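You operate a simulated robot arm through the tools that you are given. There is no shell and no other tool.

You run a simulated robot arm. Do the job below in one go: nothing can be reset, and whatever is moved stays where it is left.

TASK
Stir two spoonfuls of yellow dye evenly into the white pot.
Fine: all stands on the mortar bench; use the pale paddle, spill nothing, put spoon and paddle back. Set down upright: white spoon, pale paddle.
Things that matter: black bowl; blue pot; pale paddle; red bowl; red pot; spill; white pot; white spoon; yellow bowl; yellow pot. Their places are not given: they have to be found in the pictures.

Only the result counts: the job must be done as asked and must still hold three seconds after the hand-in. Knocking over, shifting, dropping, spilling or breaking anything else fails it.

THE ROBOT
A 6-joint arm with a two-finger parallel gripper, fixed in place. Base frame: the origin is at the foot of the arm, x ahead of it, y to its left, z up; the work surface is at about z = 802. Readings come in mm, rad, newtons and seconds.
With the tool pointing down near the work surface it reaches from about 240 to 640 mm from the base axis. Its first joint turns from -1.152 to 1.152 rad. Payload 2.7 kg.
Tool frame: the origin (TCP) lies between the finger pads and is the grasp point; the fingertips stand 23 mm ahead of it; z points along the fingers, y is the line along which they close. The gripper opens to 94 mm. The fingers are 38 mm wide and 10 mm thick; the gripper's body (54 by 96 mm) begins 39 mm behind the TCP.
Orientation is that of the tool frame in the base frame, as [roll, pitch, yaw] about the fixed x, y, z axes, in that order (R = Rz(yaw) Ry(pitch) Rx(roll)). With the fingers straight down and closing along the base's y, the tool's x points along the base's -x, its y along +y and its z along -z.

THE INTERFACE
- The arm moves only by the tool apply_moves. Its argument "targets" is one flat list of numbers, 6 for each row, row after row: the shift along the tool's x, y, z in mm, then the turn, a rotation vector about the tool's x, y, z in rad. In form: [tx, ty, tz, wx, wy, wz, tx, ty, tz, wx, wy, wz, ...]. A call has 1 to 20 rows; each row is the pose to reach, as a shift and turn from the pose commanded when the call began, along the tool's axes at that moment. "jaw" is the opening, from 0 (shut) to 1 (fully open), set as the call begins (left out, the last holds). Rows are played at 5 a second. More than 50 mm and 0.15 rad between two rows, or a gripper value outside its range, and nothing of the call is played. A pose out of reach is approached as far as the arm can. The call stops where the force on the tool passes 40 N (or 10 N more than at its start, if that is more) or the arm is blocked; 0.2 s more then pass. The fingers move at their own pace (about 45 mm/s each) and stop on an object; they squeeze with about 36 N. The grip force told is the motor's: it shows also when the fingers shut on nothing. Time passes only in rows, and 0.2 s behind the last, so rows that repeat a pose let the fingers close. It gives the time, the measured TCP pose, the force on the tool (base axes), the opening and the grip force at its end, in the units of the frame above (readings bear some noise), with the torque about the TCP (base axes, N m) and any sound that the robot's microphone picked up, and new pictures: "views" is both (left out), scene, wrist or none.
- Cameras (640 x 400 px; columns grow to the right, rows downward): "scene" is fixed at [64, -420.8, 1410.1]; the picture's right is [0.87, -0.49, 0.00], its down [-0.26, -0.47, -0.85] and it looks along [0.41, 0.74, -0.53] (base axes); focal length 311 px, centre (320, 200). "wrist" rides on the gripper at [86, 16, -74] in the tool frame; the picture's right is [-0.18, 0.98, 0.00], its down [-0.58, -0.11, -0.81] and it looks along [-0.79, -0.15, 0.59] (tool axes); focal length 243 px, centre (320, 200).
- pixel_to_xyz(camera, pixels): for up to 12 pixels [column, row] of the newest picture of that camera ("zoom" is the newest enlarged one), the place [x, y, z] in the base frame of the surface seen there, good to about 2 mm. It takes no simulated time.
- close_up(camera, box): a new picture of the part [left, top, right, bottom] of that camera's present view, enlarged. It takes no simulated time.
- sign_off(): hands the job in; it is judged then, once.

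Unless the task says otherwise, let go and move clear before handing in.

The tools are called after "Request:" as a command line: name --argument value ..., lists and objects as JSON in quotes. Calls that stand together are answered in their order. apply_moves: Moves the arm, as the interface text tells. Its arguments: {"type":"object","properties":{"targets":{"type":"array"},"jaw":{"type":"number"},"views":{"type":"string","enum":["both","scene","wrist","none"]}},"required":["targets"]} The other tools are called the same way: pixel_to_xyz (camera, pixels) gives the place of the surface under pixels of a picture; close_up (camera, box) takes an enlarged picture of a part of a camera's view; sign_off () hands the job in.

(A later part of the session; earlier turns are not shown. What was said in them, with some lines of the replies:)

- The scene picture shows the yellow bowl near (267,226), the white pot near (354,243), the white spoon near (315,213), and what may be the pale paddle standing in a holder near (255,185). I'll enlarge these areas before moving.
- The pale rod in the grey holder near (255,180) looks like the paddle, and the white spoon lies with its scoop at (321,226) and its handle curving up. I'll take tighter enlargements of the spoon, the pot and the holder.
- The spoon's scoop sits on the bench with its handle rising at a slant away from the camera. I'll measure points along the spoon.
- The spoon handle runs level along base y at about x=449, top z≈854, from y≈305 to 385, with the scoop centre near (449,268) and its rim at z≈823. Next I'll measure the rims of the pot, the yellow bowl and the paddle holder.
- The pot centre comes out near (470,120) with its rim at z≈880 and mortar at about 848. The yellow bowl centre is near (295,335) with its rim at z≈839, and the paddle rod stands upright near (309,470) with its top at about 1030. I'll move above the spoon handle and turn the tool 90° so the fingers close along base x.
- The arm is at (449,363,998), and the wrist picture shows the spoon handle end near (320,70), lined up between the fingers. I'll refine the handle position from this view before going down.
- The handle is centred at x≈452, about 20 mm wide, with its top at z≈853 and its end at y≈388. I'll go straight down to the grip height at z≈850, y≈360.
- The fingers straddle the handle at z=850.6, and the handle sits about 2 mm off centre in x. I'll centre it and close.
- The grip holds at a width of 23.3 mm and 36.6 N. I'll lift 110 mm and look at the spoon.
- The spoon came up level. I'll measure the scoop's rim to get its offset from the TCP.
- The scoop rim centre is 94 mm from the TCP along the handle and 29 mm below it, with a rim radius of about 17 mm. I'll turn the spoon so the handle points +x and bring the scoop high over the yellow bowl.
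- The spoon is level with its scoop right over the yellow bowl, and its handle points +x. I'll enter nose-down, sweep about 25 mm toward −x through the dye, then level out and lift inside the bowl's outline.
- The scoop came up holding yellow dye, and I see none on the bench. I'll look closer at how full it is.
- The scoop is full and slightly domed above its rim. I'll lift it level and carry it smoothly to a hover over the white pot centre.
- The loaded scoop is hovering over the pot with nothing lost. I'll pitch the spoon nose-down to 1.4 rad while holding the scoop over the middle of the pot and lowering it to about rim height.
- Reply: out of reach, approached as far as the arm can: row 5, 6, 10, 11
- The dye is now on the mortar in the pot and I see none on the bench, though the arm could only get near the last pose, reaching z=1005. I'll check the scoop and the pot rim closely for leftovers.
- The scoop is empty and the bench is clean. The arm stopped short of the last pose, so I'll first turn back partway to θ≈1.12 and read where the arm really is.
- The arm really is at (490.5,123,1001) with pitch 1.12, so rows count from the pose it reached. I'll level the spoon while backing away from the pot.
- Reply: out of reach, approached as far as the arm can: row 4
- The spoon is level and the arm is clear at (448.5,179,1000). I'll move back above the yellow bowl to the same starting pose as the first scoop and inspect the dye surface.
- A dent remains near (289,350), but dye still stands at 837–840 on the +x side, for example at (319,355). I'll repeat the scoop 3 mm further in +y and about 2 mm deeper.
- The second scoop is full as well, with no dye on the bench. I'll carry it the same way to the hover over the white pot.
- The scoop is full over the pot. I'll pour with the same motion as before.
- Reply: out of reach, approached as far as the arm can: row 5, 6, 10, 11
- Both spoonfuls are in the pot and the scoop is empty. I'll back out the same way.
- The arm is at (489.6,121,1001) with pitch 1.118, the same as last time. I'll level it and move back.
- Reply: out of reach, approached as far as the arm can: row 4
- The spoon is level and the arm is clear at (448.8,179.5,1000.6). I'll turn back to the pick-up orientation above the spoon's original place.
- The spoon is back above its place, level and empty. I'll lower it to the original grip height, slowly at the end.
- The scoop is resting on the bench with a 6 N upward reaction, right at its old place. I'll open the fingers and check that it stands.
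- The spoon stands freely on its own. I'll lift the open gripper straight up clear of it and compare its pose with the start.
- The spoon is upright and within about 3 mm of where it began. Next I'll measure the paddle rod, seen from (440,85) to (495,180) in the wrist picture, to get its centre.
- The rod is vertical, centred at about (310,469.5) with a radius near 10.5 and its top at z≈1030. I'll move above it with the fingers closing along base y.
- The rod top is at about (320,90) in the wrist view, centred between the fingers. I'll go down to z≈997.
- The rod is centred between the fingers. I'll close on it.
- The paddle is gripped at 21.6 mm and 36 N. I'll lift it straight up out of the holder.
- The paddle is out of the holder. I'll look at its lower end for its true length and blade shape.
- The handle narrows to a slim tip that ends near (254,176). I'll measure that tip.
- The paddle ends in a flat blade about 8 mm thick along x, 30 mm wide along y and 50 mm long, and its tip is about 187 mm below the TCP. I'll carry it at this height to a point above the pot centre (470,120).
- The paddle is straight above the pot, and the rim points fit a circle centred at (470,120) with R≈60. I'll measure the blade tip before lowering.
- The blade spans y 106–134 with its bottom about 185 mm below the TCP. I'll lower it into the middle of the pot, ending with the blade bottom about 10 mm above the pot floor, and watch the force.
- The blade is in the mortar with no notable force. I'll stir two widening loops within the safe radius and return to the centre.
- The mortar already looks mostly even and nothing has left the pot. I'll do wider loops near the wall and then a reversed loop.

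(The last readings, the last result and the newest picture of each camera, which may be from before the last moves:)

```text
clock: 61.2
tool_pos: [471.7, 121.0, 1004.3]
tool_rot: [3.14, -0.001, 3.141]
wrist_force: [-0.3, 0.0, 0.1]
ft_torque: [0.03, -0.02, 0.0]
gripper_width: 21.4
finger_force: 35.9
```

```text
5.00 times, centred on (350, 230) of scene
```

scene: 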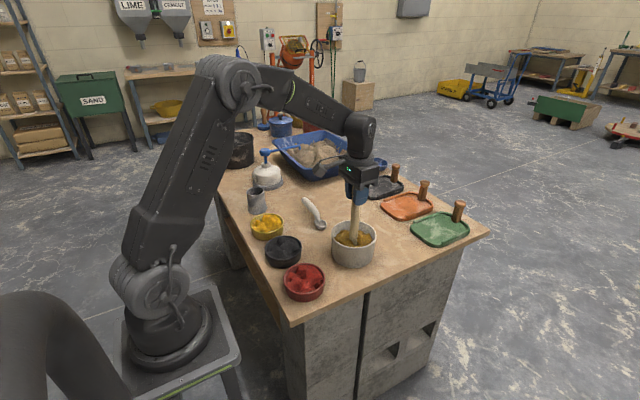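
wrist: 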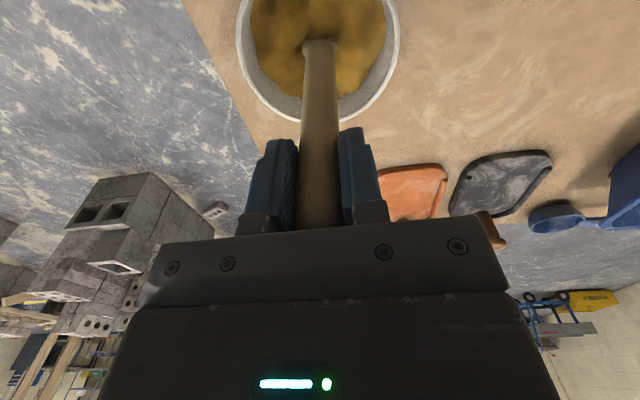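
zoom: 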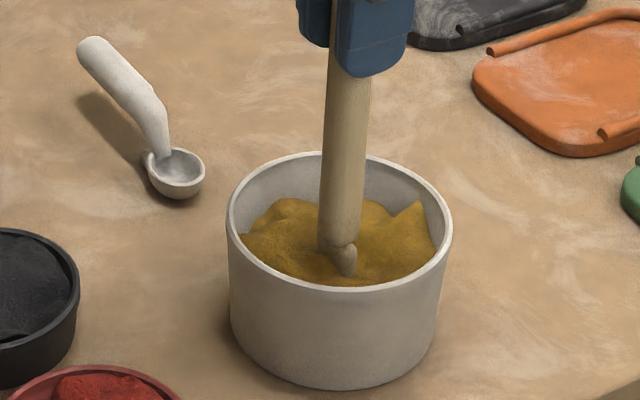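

The colour is close to uniform, but mortar has piled into a peak by the wall near zoom (415,205). I'll check its height against the rim before more stirring.

Request:
pixel_to_xyz --camera "zoom" --pixels '[[415, 206], [400, 220], [420, 230], [290, 205], [260, 225], [300, 250], [390, 260], [380, 205]]'

Request:
close_up --camera "scene" --box '[330, 218, 380, 252]'

```text
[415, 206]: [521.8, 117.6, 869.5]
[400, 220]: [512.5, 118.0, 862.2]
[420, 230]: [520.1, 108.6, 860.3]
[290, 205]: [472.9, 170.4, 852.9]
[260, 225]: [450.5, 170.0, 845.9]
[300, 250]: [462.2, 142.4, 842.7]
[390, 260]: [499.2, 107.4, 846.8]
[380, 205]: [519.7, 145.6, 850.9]
```

```text
11.76 times, centred on (355, 235) of scene
```

zoom: 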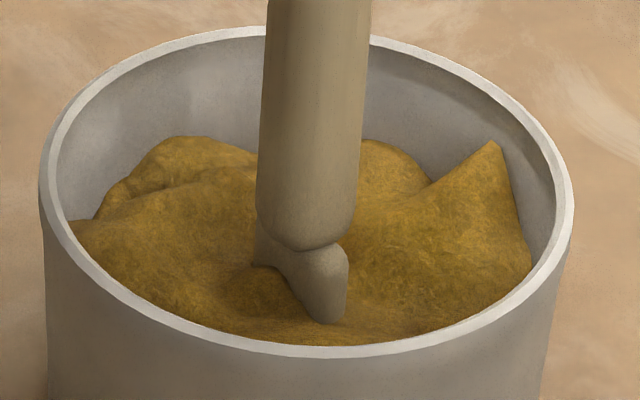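

The peak at (522,118) reaches z≈870, about 10 mm below the rim, so the next loop should spiral outward instead of pushing at the wall. I'll stir one reversed spiral loop and come back to the middle.

Request:
apply_moves --targets '[10.8, 0, 0, 0, 0, 0, 14.6, 8.5, 0, 0, 0, 0, 7.8, 19.3, 0, 0, 0, 0, -9.5, 23.4, 0, 0, 0, 0, -26, 16, 0, 0, 0, 0, -33, 0, 0, 0, 0, 0, -29.1, -17.1, 0, 0, 0, 0, -11.1, -27.6, 0, 0, 0, 0, 11.1, -27.6, 0, 0, 0, 0, 29.1, -17.1, 0, 0, 0, 0, 36, 0, 0, 0, 0, 0, 29.1, 17.1, 0, 0, 0, 0, 11.1, 27.6, 0, 0, 0, 0, -11.1, 27.6, 0, 0, 0, 0, -23.3, 13.6, 0, 0, 0, 0, -21.6, 0, 0, 0, 0, 0, -14.6, -8.5, 0, 0, 0, 0, -4.4, -11, 0, 0, 0, 0, 3.3, -8.3, 0, 0, 0, 0, 0, 0, 0, 0, 0, 0]' --views "none"

Request:
close_up --camera "scene" --box '[330, 218, 380, 252]'

Request:
close_up --camera "wrist" --box '[220, 0, 420, 130]'

```text
clock: 65.4
tool_pos: [470.1, 120.8, 1002.0]
tool_rot: [3.14, 0.003, -3.142]
wrist_force: [0.0, -0.2, -0.2]
ft_torque: [0.0, 0.0, 0.03]
gripper_width: 21.5
finger_force: 35.7
```

```text
11.76 times, centred on (355, 235) of scene
```

zoom: 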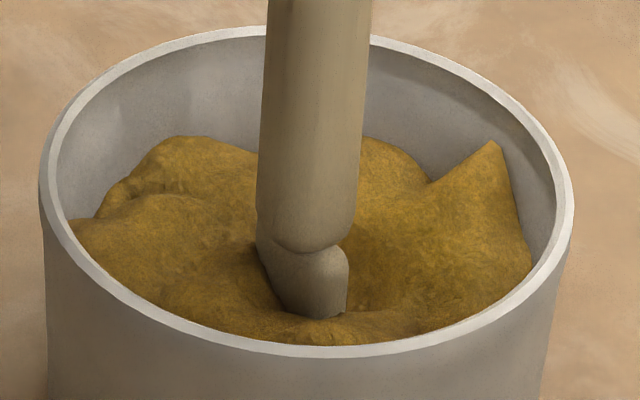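

```text
3.08 times, centred on (320, 65) of wrist
```

zoom: 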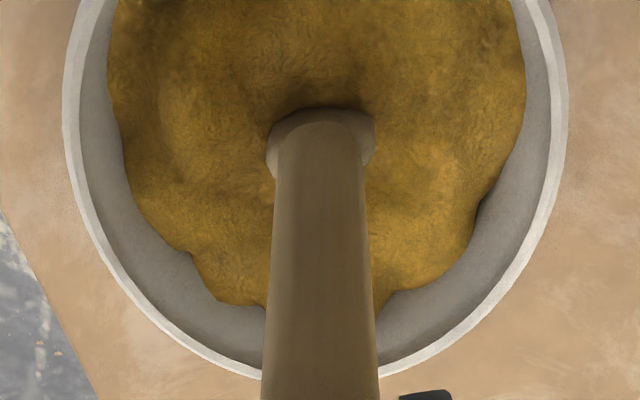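

The colour looks even throughout. For safety I'll do one more pair of mid-radius loops.

Request:
apply_moves --targets '[-8, 0, 0, 0, 0, 0, -12, 8, 0, 0, 0, 0, -7, 18, 0, 0, 0, 0, 8, 21, 0, 0, 0, 0, 21, 12.9, 0, 0, 0, 0, 26, 0, 0, 0, 0, 0, 21, -12.9, 0, 0, 0, 0, 8, -21, 0, 0, 0, 0, -8, -21, 0, 0, 0, 0, -21, -12.9, 0, 0, 0, 0, -28, 0, 0, 0, 0, 0, -26, 16, 0, 0, 0, 0, -10.5, 26, 0, 0, 0, 0, 10.5, 26, 0, 0, 0, 0, 27.5, 16, 0, 0, 0, 0, 34, 0, 0, 0, 0, 0, 25, -15, 0, 0, 0, 0, 8, -20, 0, 0, 0, 0, -8, -14, 0, 0, 0, 0, 0, 0, 0, 0, 0, 0]'

Request:
close_up --camera "scene" --box '[330, 218, 380, 252]'

```text
clock: 69.6
tool_pos: [471.3, 121.9, 1003.5]
tool_rot: [-3.14, 0.002, -3.141]
wrist_force: [-0.2, 0.8, -0.9]
ft_torque: [0.03, 0.0, -0.02]
gripper_width: 21.5
finger_force: 35.9
```

scene: 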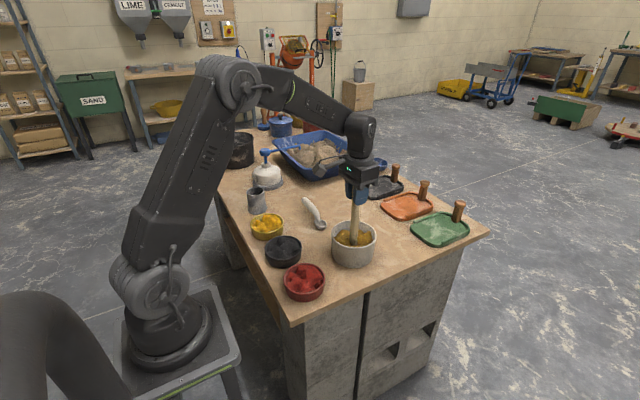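
wrist: 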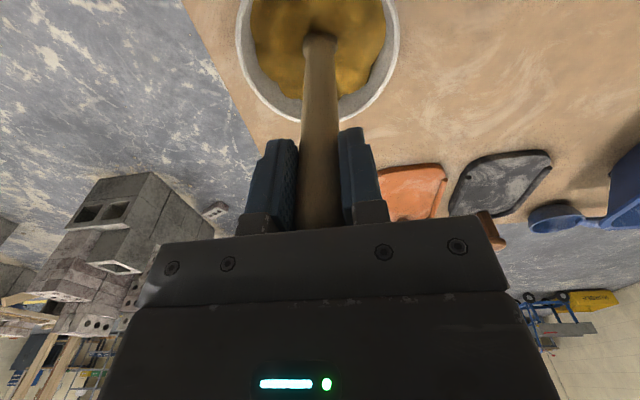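

```text
11.76 times, centred on (355, 235) of scene
```

zoom: 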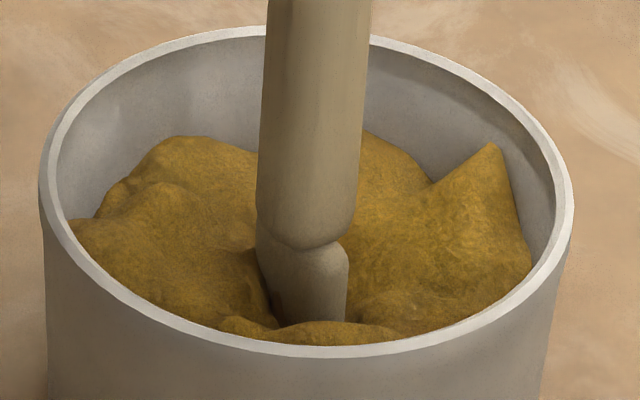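

The mix is uniform in colour and stays below the rim. I'll raise the paddle slowly over the pot, pause there, and check it for clinging material.

Request:
apply_moves --targets '[0, 0, -10, 0, 0, 0, 0, 0, -20, 0, 0, 0, 0, 0, -32, 0, 0, 0, 0, 0, -45, 0, 0, 0, 0, 0, -60, 0, 0, 0, 0, 0, -60, 0, 0, 0, 0, 0, -60, 0, 0, 0, 0, 0, -80, 0, 0, 0, 0, 0, -105, 0, 0, 0, 0, 0, -126, 0, 0, 0, 0, 0, -126, 0, 0, 0, 0, 0, -126, 0, 0, 0]'

Request:
close_up --camera "scene" --box '[325, 180, 385, 230]'

Request:
close_up --camera "scene" --box '[320, 210, 390, 275]'

Request:
pixel_to_xyz --camera "scene" --pixels '[[357, 215.5], [355, 214], [353, 211], [357, 208], [351, 208], [358.5, 213], [352, 200], [357, 195]]'

```text
clock: 72.2
tool_pos: [470.8, 120.8, 1128.0]
tool_rot: [-3.141, -0.001, 3.14]
wrist_force: [-0.3, -0.2, -0.8]
ft_torque: [0.02, 0.0, -0.03]
gripper_width: 21.4
finger_force: 35.4
```

scene: 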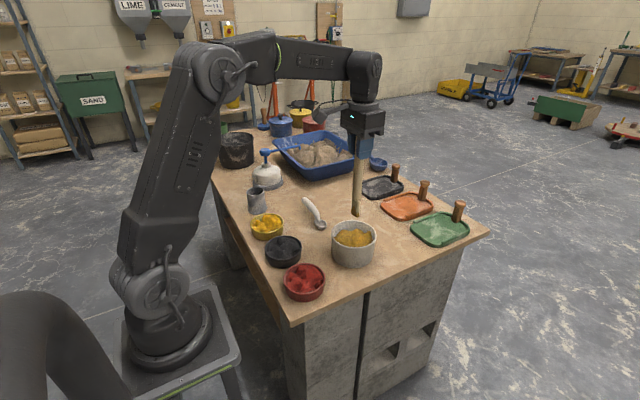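
wrist: 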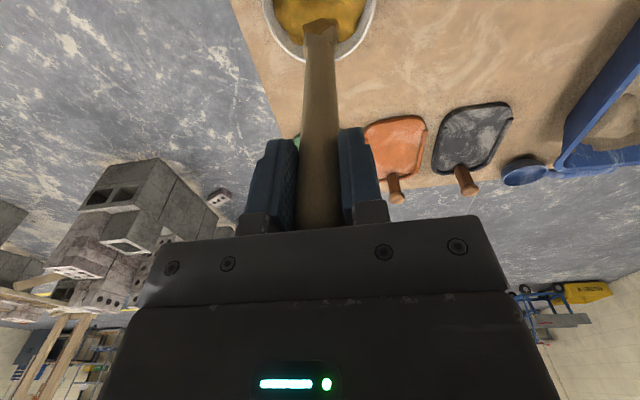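

```text
8.00 times, centred on (355, 205) of scene
```

zoom: 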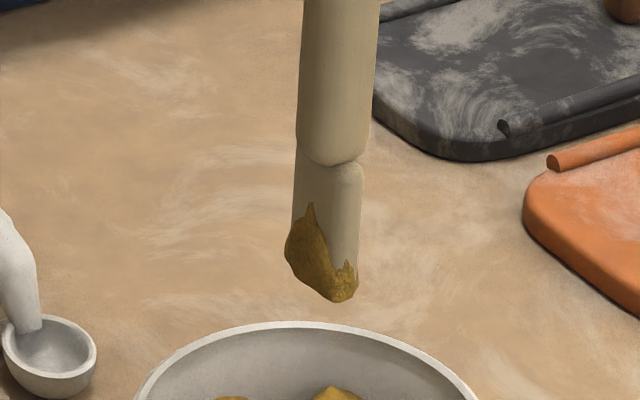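

```text
6.15 times, centred on (355, 242) of scene
```

zoom: 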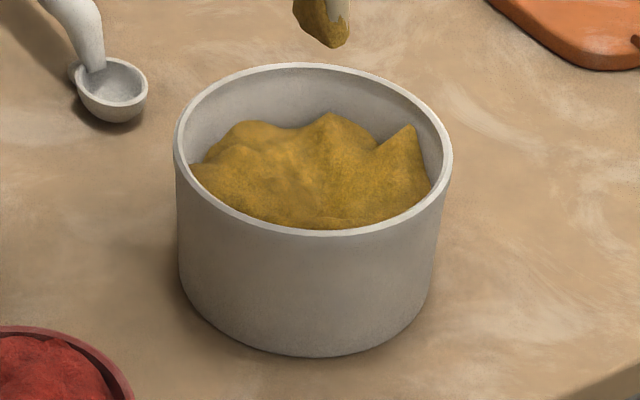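

```text
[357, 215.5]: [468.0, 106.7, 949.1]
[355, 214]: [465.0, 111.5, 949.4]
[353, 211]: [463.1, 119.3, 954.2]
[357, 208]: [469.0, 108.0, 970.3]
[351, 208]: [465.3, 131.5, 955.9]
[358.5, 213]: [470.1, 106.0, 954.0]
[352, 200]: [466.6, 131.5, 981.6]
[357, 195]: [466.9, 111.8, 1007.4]
```

A lump of mortar clings to the blade tip near zoom (320,265) and could drop on the bench during the carry. I'll lower the tip just inside the pot mouth and shake it off with short quick moves.

Request:
apply_moves --targets '[0, 0, 40, 0, 0, 0, 0, 0, 72, 0, 0, 0, 0, 0, 45, 0, 0, 0, 0, 0, 75, 0, 0, 0, 0, 0, 45, 0, 0, 0, 0, 0, 75, 0, 0, 0, 0, 0, 45, 0, 0, 0, 0, 0, 75, 0, 0, 0, 15, 0, 72, 0, 0, 0, -15, 0, 72, 0, 0, 0, 15, 0, 72, 0, 0, 0, -15, 0, 72, 0, 0, 0, 15, 0, 72, 0, 0, 0, -15, 0, 72, 0, 0, 0, 0, 0, 72, 0, 0, 0, 0, 0, 40, 0, 0, 0, 0, 0, 0, 0, 0, 0, 0, 0, 0, 0, 0, 0]' --views "scene"

Request:
close_up --camera "scene" --box '[325, 180, 385, 230]'

Request:
close_up --camera "scene" --box '[320, 210, 390, 275]'

```text
clock: 76.0
tool_pos: [470.8, 120.1, 1129.1]
tool_rot: [-3.142, 0.0, -3.141]
wrist_force: [-0.7, -0.3, -1.5]
ft_torque: [0.0, 0.03, 0.03]
gripper_width: 21.6
finger_force: 35.5
```

scene: 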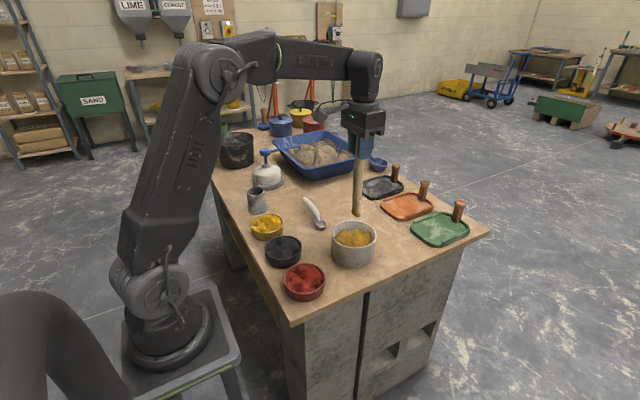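

```text
8.00 times, centred on (355, 205) of scene
```

zoom: 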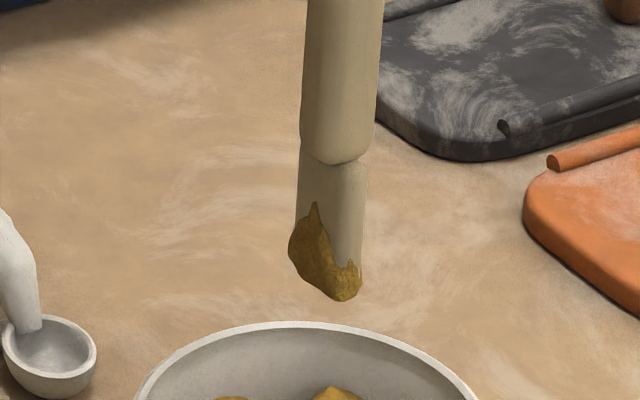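

```text
6.15 times, centred on (355, 242) of scene
```

zoom: 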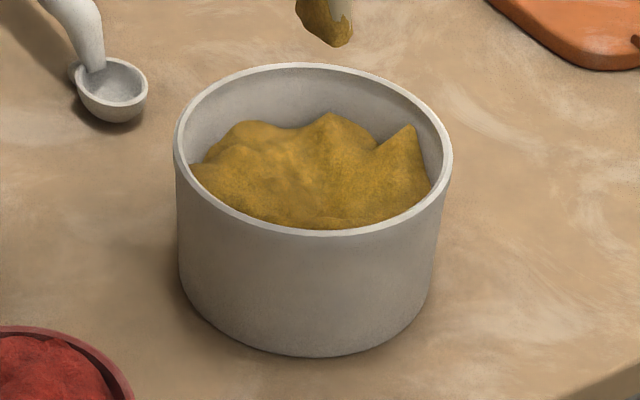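

The lump looks unchanged after the shake. I'll try harder shakes and twists inside the pot mouth, plus a wait, to see whether it loosens.

Request:
apply_moves --targets '[0, 0, 40, 0, 0, 0, 0, 0, 78, 0, 0, 0, 0, 0, 35, 0, 0, 0, 0, 0, 78, 0, 0, 0, 0, 0, 35, 0, 0, 0, 0, 0, 78, 0, 0, 0, 20, 0, 70, 0, 0, 0.07, -20, 0, 70, 0, 0, -0.07, 20, 0, 70, 0, 0, 0.07, -20, 0, 70, 0, 0, -0.07, 0, 15, 70, 0, 0, 0.07, 0, -15, 70, 0, 0, -0.07, 0, 15, 70, 0, 0, 0.07, 0, -15, 70, 0, 0, -0.07, 0, 0, 72, 0, 0, 0, 0, 0, 72, 0, 0, 0, 0, 0, 72, 0, 0, 0, 0, 0, 72, 0, 0, 0, 0, 0, 36, 0, 0, 0, 0, 0, 0, 0, 0, 0]' --views "scene"

Request:
close_up --camera "scene" --box '[325, 180, 385, 230]'

Request:
close_up --camera "wrist" --box '[260, 0, 380, 80]'

```text
clock: 80.2
tool_pos: [471.1, 119.6, 1129.1]
tool_rot: [-3.142, -0.001, -3.14]
wrist_force: [-0.3, -0.1, -0.7]
ft_torque: [0.01, 0.02, 0.05]
gripper_width: 21.5
finger_force: 35.9
```

scene: 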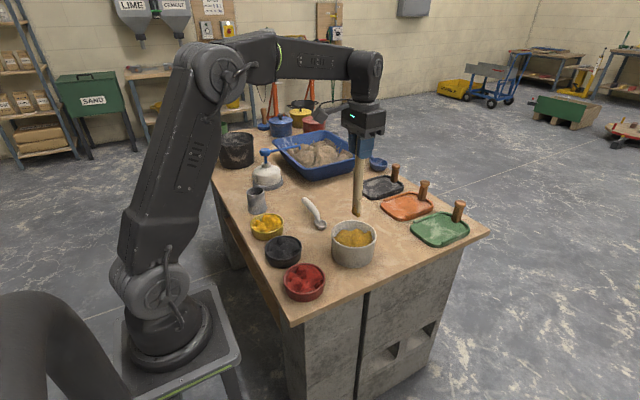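

```text
8.00 times, centred on (355, 205) of scene
```

zoom: 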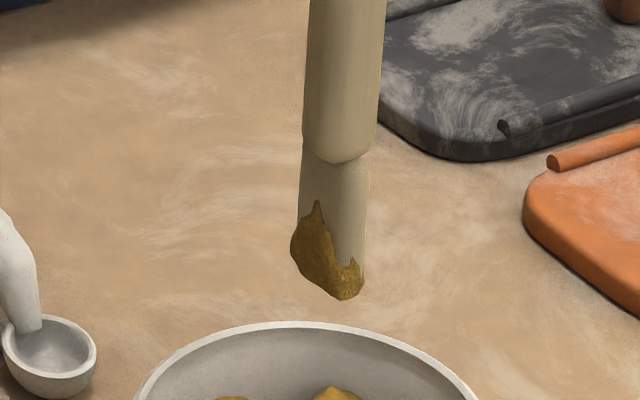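

```text
5.00 times, centred on (320, 40) of wrist
```

zoom: 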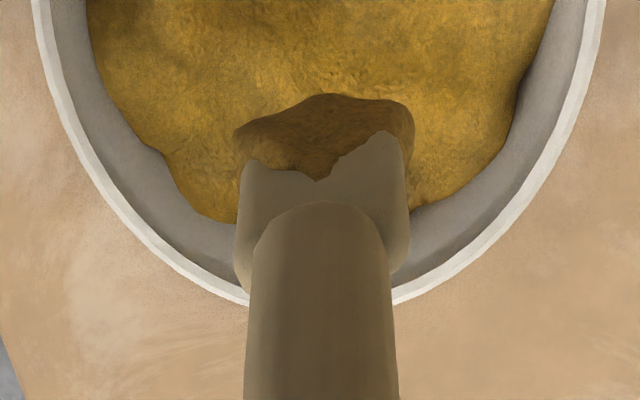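

The lump did not move under strong shaking for about 10 s, so it clings firmly and a gentle carry should be safe. I'll retrace the exact route back above the holder, slower than before.

Request:
apply_moves --targets '[1.6, 3.5, 0, 0, 0, 0, 5.6, 12.2, 0, 0, 0, 0, 11.2, 24.4, 0, 0, 0, 0, 18.5, 40.1, 0, 0, 0, 0, 27.3, 59.3, 0, 0, 0, 0, 36.9, 80.2, 0, 0, 0, 0, 46.6, 101.1, 0, 0, 0, 0, 56.2, 122, 0, 0, 0, 0, 65.8, 143, 0, 0, 0, 0, 75.5, 163.9, 0, 0, 0, 0, 85.1, 184.8, 0, 0, 0, 0, 94.8, 205.7, 0, 0, 0, 0, 104.4, 226.7, 0, 0, 0, 0, 114, 247.6, 0, 0, 0, 0, 123.7, 268.5, 0, 0, 0, 0, 133.3, 289.4, 0, 0, 0, 0, 142.1, 308.6, 0, 0, 0, 0, 150.2, 326, 0, 0, 0, 0, 156.6, 340, 0, 0, 0, 0, 160.6, 348.7, 0, 0, 0, 0]'

Request:
close_up --camera "scene" --box '[240, 120, 280, 220]'

Request:
close_up --camera "wrist" --box '[260, 0, 380, 80]'

Request:
close_up --camera "scene" --box '[230, 170, 410, 300]'

```text
clock: 84.4
tool_pos: [309.1, 470.1, 1128.9]
tool_rot: [-3.141, -0.001, 3.141]
wrist_force: [0.0, -0.5, -0.8]
ft_torque: [0.03, -0.04, 0.0]
gripper_width: 21.7
finger_force: 35.9
```

scene: 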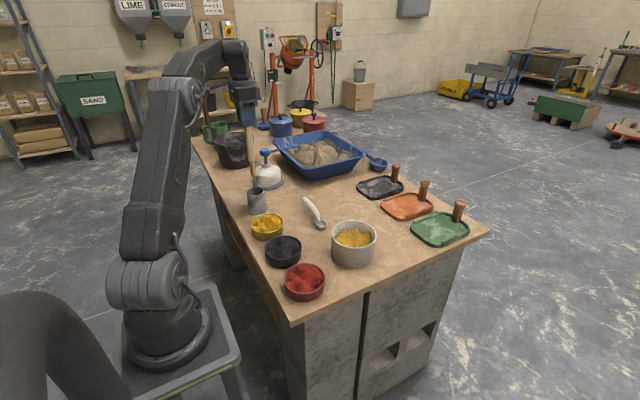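
wrist: 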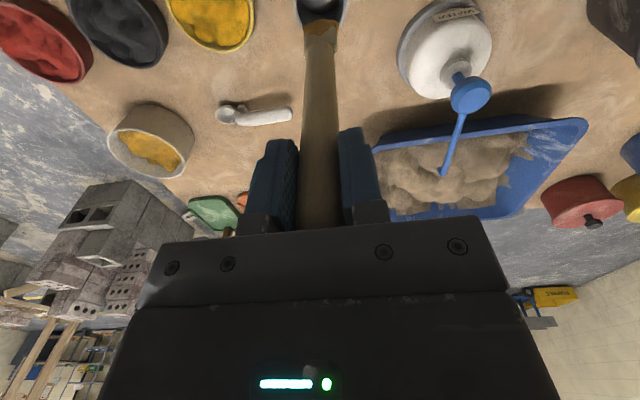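

```text
4.00 times, centred on (260, 170) of scene
```

zoom: 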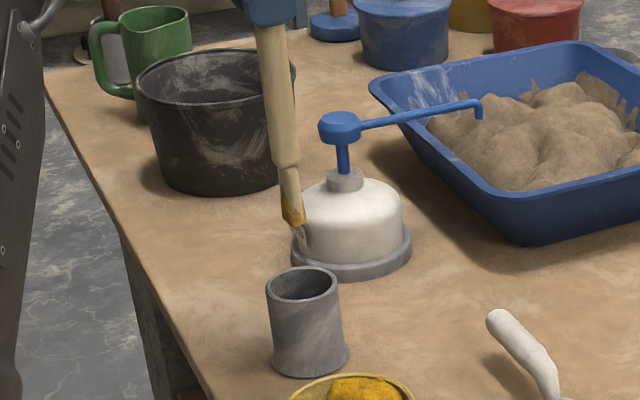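

```text
5.00 times, centred on (320, 40) of wrist
```

zoom: 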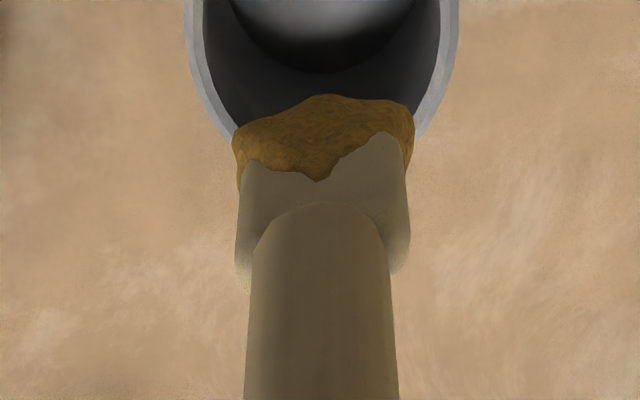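

```text
3.08 times, centred on (320, 235) of scene
```

zoom: 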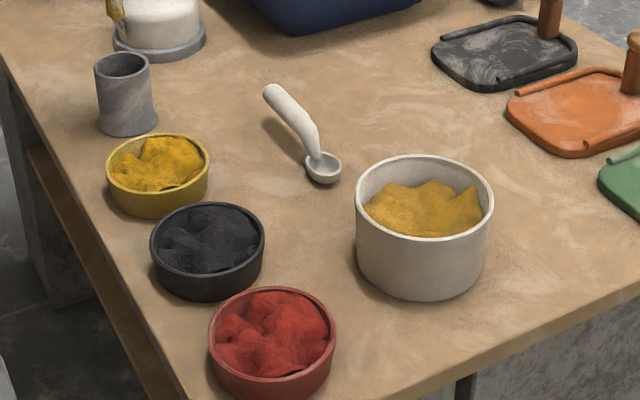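

Nothing dripped on the way, and the pot and spoon look undisturbed. I'll measure the blade tip against the holder mouth before lowering.

Request:
close_up --camera "scene" --box '[244, 155, 274, 205]'

Request:
pixel_to_xyz --camera "scene" --pixels '[[252, 168], [253, 173], [252.5, 165], [254, 175], [254, 158], [250.5, 168], [247.2, 192], [264.3, 191], [256, 197.4], [259, 187.5]]'

```text
8.00 times, centred on (259, 180) of scene
```

zoom: 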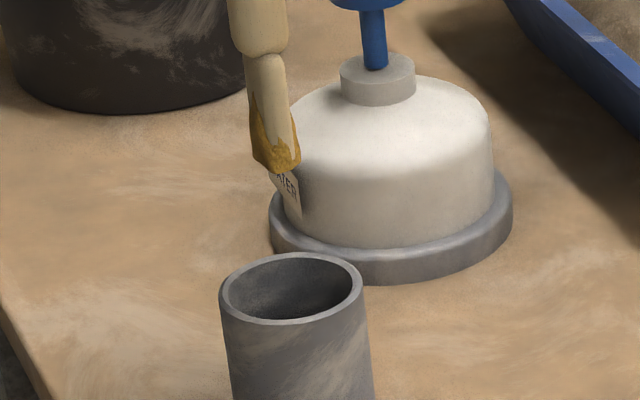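

```text
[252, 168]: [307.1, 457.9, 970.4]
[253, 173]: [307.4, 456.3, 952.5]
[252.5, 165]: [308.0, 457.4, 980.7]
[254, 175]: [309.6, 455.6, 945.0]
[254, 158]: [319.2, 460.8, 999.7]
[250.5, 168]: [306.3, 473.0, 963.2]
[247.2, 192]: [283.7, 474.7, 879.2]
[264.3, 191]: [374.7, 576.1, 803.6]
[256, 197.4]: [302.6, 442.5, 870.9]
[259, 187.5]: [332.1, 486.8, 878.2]
```

The blade centre at about (310,469) lines up with the holder centre at about (311,468), with clearance to spare. I'll lower it slowly into the holder.

Request:
apply_moves --targets '[0, 0, 25, 0, 0, 0, 0, 0, 48, 0, 0, 0, 0, 0, 68, 0, 0, 0, 0, 0, 86, 0, 0, 0, 0, 0, 102, 0, 0, 0, 0, 0, 114, 0, 0, 0, 0, 0, 122, 0, 0, 0, 0, 0, 126, 0, 0, 0, 0, 0, 128, 0, 0, 0, 0, 0, 128, 0, 0, 0]'

Request:
close_up --camera "scene" --box '[230, 120, 290, 220]'

```text
clock: 86.6
tool_pos: [309.4, 469.9, 1001.0]
tool_rot: [3.14, 0.001, -3.14]
wrist_force: [1.1, 0.6, -0.3]
ft_torque: [-0.04, 0.0, 0.01]
gripper_width: 21.9
finger_force: 35.4
```

scene: 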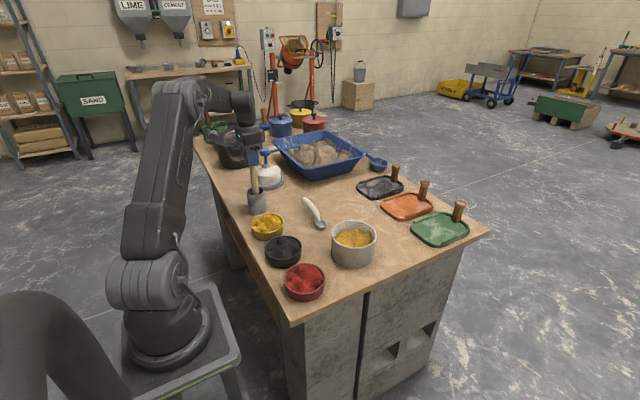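
wrist: 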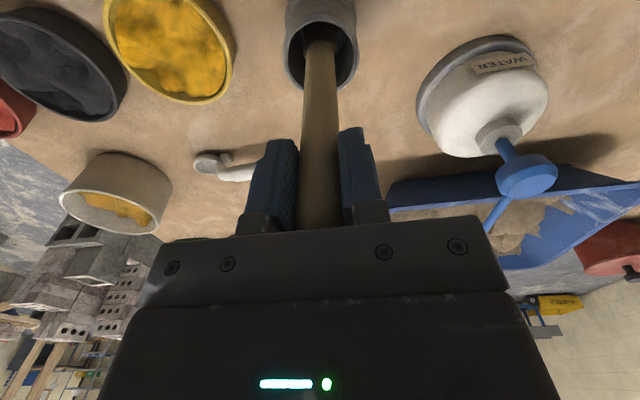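

```text
4.00 times, centred on (260, 170) of scene
```

zoom: 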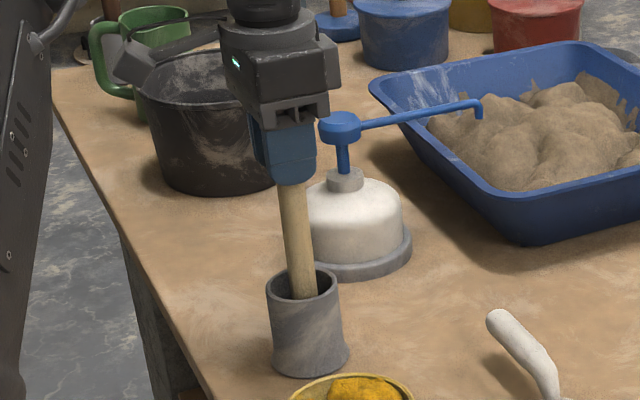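

The paddle is in the holder with no contact force yet. I'll lower the last millimetres until it touches.

Request:
apply_moves --targets '[0, 0, 1, 0, 0, 0, 0, 0, 2, 0, 0, 0, 0, 0, 2.5, 0, 0, 0]' --views "none"

```text
clock: 87.4
tool_pos: [309.0, 469.2, 998.4]
tool_rot: [-3.14, 0.0, -3.141]
wrist_force: [-0.8, -0.1, -1.2]
ft_torque: [0.01, 0.02, -0.02]
gripper_width: 21.5
finger_force: 36.1
```

The height is back to the grip reading of 998 with no reaction yet. I'll lower 1 mm more and check for contact.

Request:
apply_moves --targets '[0, 0, 0.6, 0, 0, 0, 0, 0, 1.2, 0, 0, 0, 0, 0, 1.2, 0, 0, 0]' --views "none"

```text
clock: 88.2
tool_pos: [309.9, 470.5, 998.2]
tool_rot: [3.141, 0.002, 3.141]
wrist_force: [-1.7, -0.9, 7.9]
ft_torque: [-0.09, 0.31, -0.01]
gripper_width: 21.5
finger_force: 36.3
```

The paddle now touches the bottom with an 8 N reaction. I'll back off half a millimetre to unload it and then open the fingers.

Request:
apply_moves --targets '[0, 0, -0.6, 0, 0, 0, 0, 0, -0.6, 0, 0, 0]' --views "none"

Request:
apply_moves --targets '[0, 0, 0, 0, 0, 0, 0, 0, 0, 0, 0, 0, 0, 0, 0, 0, 0, 0, 0, 0, 0, 0, 0, 0]' --jaw 0.5

Request:
close_up --camera "scene" --box '[230, 120, 290, 220]'

```text
clock: 88.8
tool_pos: [309.0, 469.8, 999.0]
tool_rot: [3.139, 0.001, 3.142]
wrist_force: [-1.6, 1.4, 9.1]
ft_torque: [0.14, 0.4, -0.05]
gripper_width: 21.6
finger_force: 35.7
```

```text
clock: 89.8
tool_pos: [309.7, 469.1, 998.4]
tool_rot: [-3.141, -0.001, 3.141]
wrist_force: [0.2, 0.2, 0.5]
ft_torque: [0.01, 0.0, 0.01]
gripper_width: 47.0
finger_force: 0.1
```

scene: 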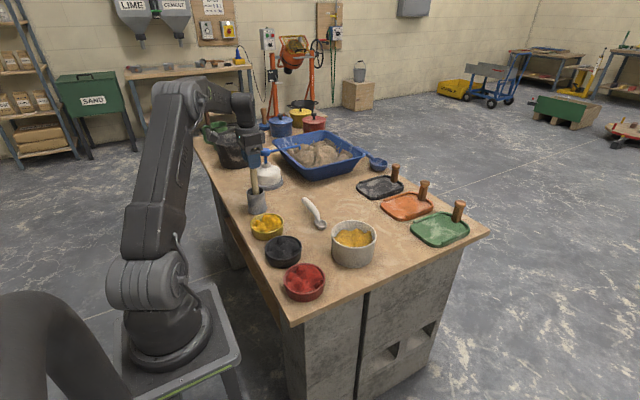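
wrist: 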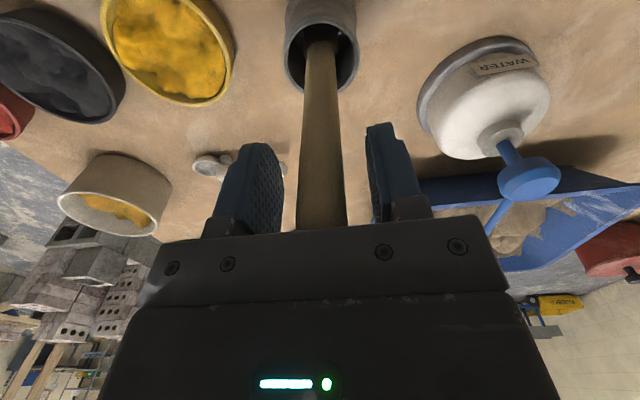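

```text
4.00 times, centred on (260, 170) of scene
```

zoom: 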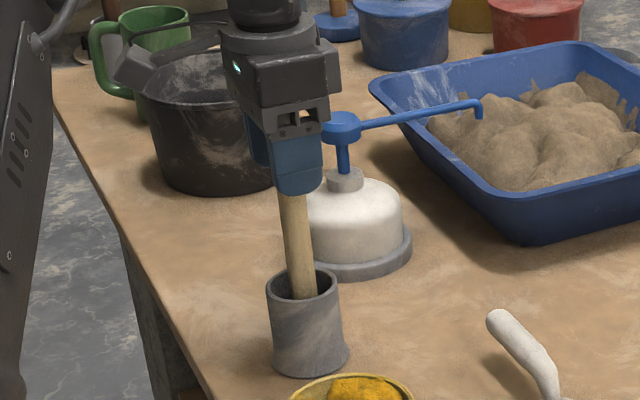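

The paddle stands by itself in the holder, with clear gaps to both fingers. I'll raise the gripper straight up and check it.

Request:
apply_moves --targets '[0, 0, -12, 0, 0, 0, 0, 0, -35, 0, 0, 0, 0, 0, -65, 0, 0, 0, 0, 0, -100, 0, 0, 0, 0, 0, -130, 0, 0, 0, 0, 0, -130, 0, 0, 0]'

Request:
close_up --camera "scene" --box '[235, 140, 280, 220]'

Request:
pixel_to_xyz --camera "zoom" --pixels '[[284, 47], [286, 60], [292, 130], [276, 130], [305, 230], [290, 230], [267, 262]]'

```text
clock: 91.2
tool_pos: [310.1, 467.9, 1127.7]
tool_rot: [-3.141, -0.001, -3.141]
wrist_force: [0.0, 0.3, 0.5]
ft_torque: [-0.02, 0.04, -0.03]
gripper_width: 47.1
finger_force: 0.1
```

scene: 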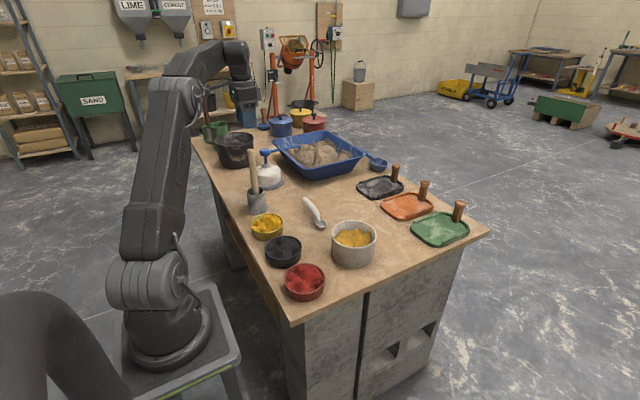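
wrist: 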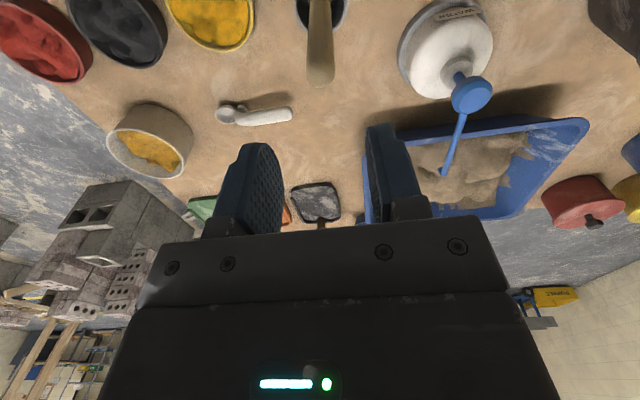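

```text
5.00 times, centred on (258, 180) of scene
```

zoom: 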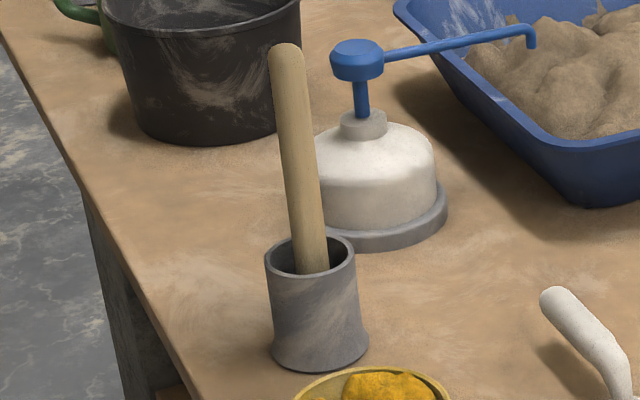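

```text
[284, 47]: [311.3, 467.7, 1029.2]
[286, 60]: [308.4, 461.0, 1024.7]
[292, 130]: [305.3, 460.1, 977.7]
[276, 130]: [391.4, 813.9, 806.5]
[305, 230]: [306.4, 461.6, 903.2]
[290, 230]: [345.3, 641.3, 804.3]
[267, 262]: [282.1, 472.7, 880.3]
```

The paddle stands upright in its holder within about 2 mm of its first place, with its top at z≈1029. I'll back off a little more and look over the whole bench for spills or shifted items.

Request:
apply_moves --targets '[0, -20, -20, 0, 0, 0, -20, -60, -30, 0, 0, 0, -40, -100, -40, 0, 0, 0, -60, -140, -50, 0, 0, 0, -60, -140, -50, 0, 0, 0]'

Request:
close_up --camera "scene" --box '[230, 175, 400, 305]'

Request:
close_up --camera "scene" --box '[190, 100, 350, 220]'

Request:
close_up --camera "scene" --box '[320, 210, 390, 275]'

Request:
pixel_to_xyz --camera "zoom" --pixels '[[178, 158], [449, 158], [313, 66], [313, 233], [413, 128], [330, 115]]'

```text
clock: 92.4
tool_pos: [370.9, 329.4, 1177.4]
tool_rot: [-3.141, 0.001, -3.141]
wrist_force: [-0.2, -0.8, -1.2]
ft_torque: [-0.02, 0.0, -0.01]
gripper_width: 46.9
finger_force: 0.0
```

scene: 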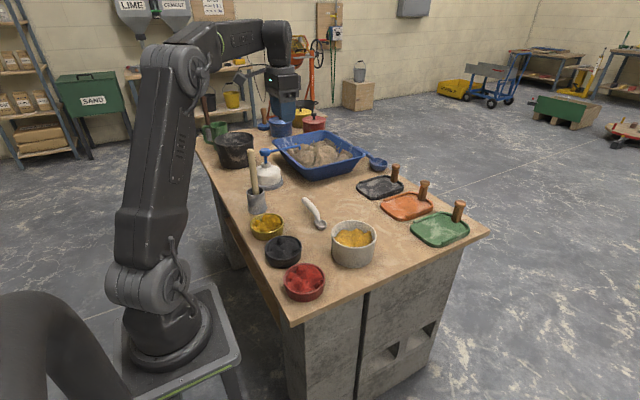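
wrist: 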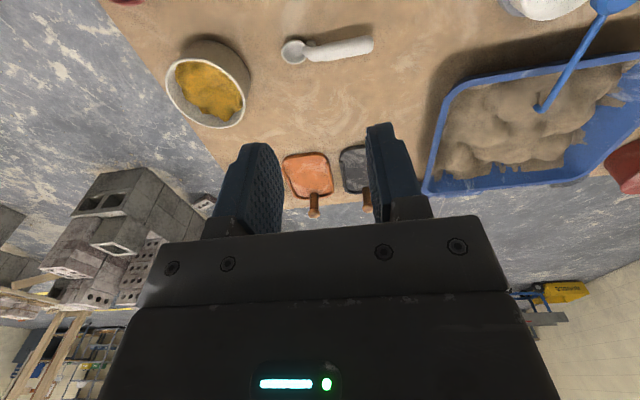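

```text
3.08 times, centred on (315, 240) of scene
```

zoom: 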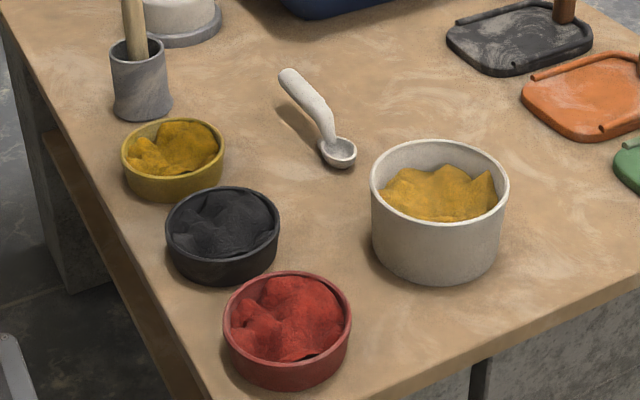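

```text
3.33 times, centred on (270, 160) of scene
```

zoom: 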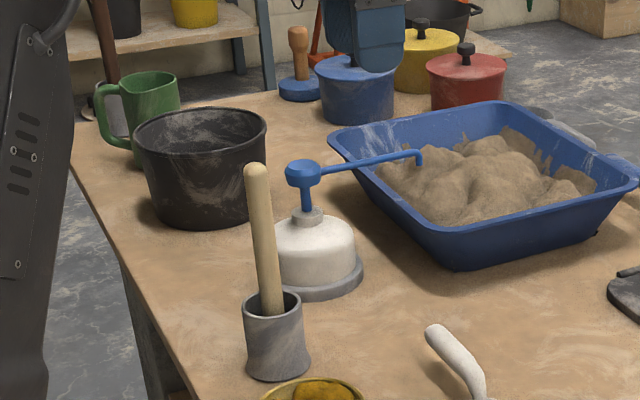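

```text
6.15 times, centred on (355, 242) of scene
```

zoom: 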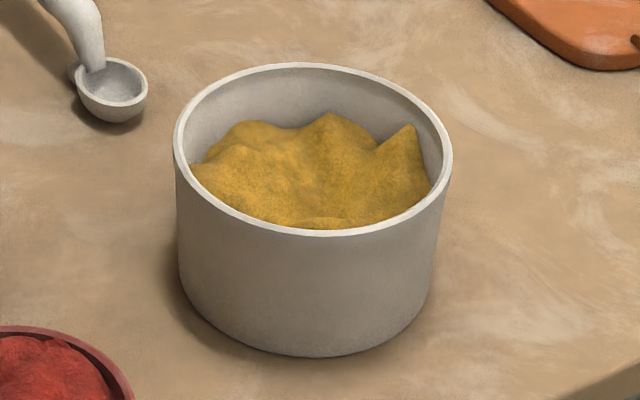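

```text
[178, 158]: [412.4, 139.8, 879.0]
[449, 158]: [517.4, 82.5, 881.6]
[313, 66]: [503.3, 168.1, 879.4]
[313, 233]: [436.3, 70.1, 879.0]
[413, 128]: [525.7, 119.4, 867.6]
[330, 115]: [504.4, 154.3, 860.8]
```

The pot has not moved, its mortar is evenly yellow and below the rim, and I see no dye or mortar on the bench. The spoon and paddle stand upright in their places, and the empty gripper is well clear, so I'm handing in.

Request:
sign_off

```text
The job is handed in.
```

I stirred two full spoonfuls of yellow dye into the white pot with the pale paddle. In the last pictures the mortar is evenly yellow and stays about 10 mm below the rim.

- **Spoon:** it stands upright and empty within about 3 mm of where it began.
- **Paddle:** it stands upright in its holder within about 2 mm of its starting place. A lump of mortar still clings to the blade tip. It didn't come off when I shook it over the pot, and I saw none fall during the carry.
- **Bench:** I could see no spills. The pot measured in the same place as at the start, and nothing else looks moved.

The gripper is open and well clear of everything. I handed the job in at about 92 s on the clock. I have no result back beyond confirmation that it was received.
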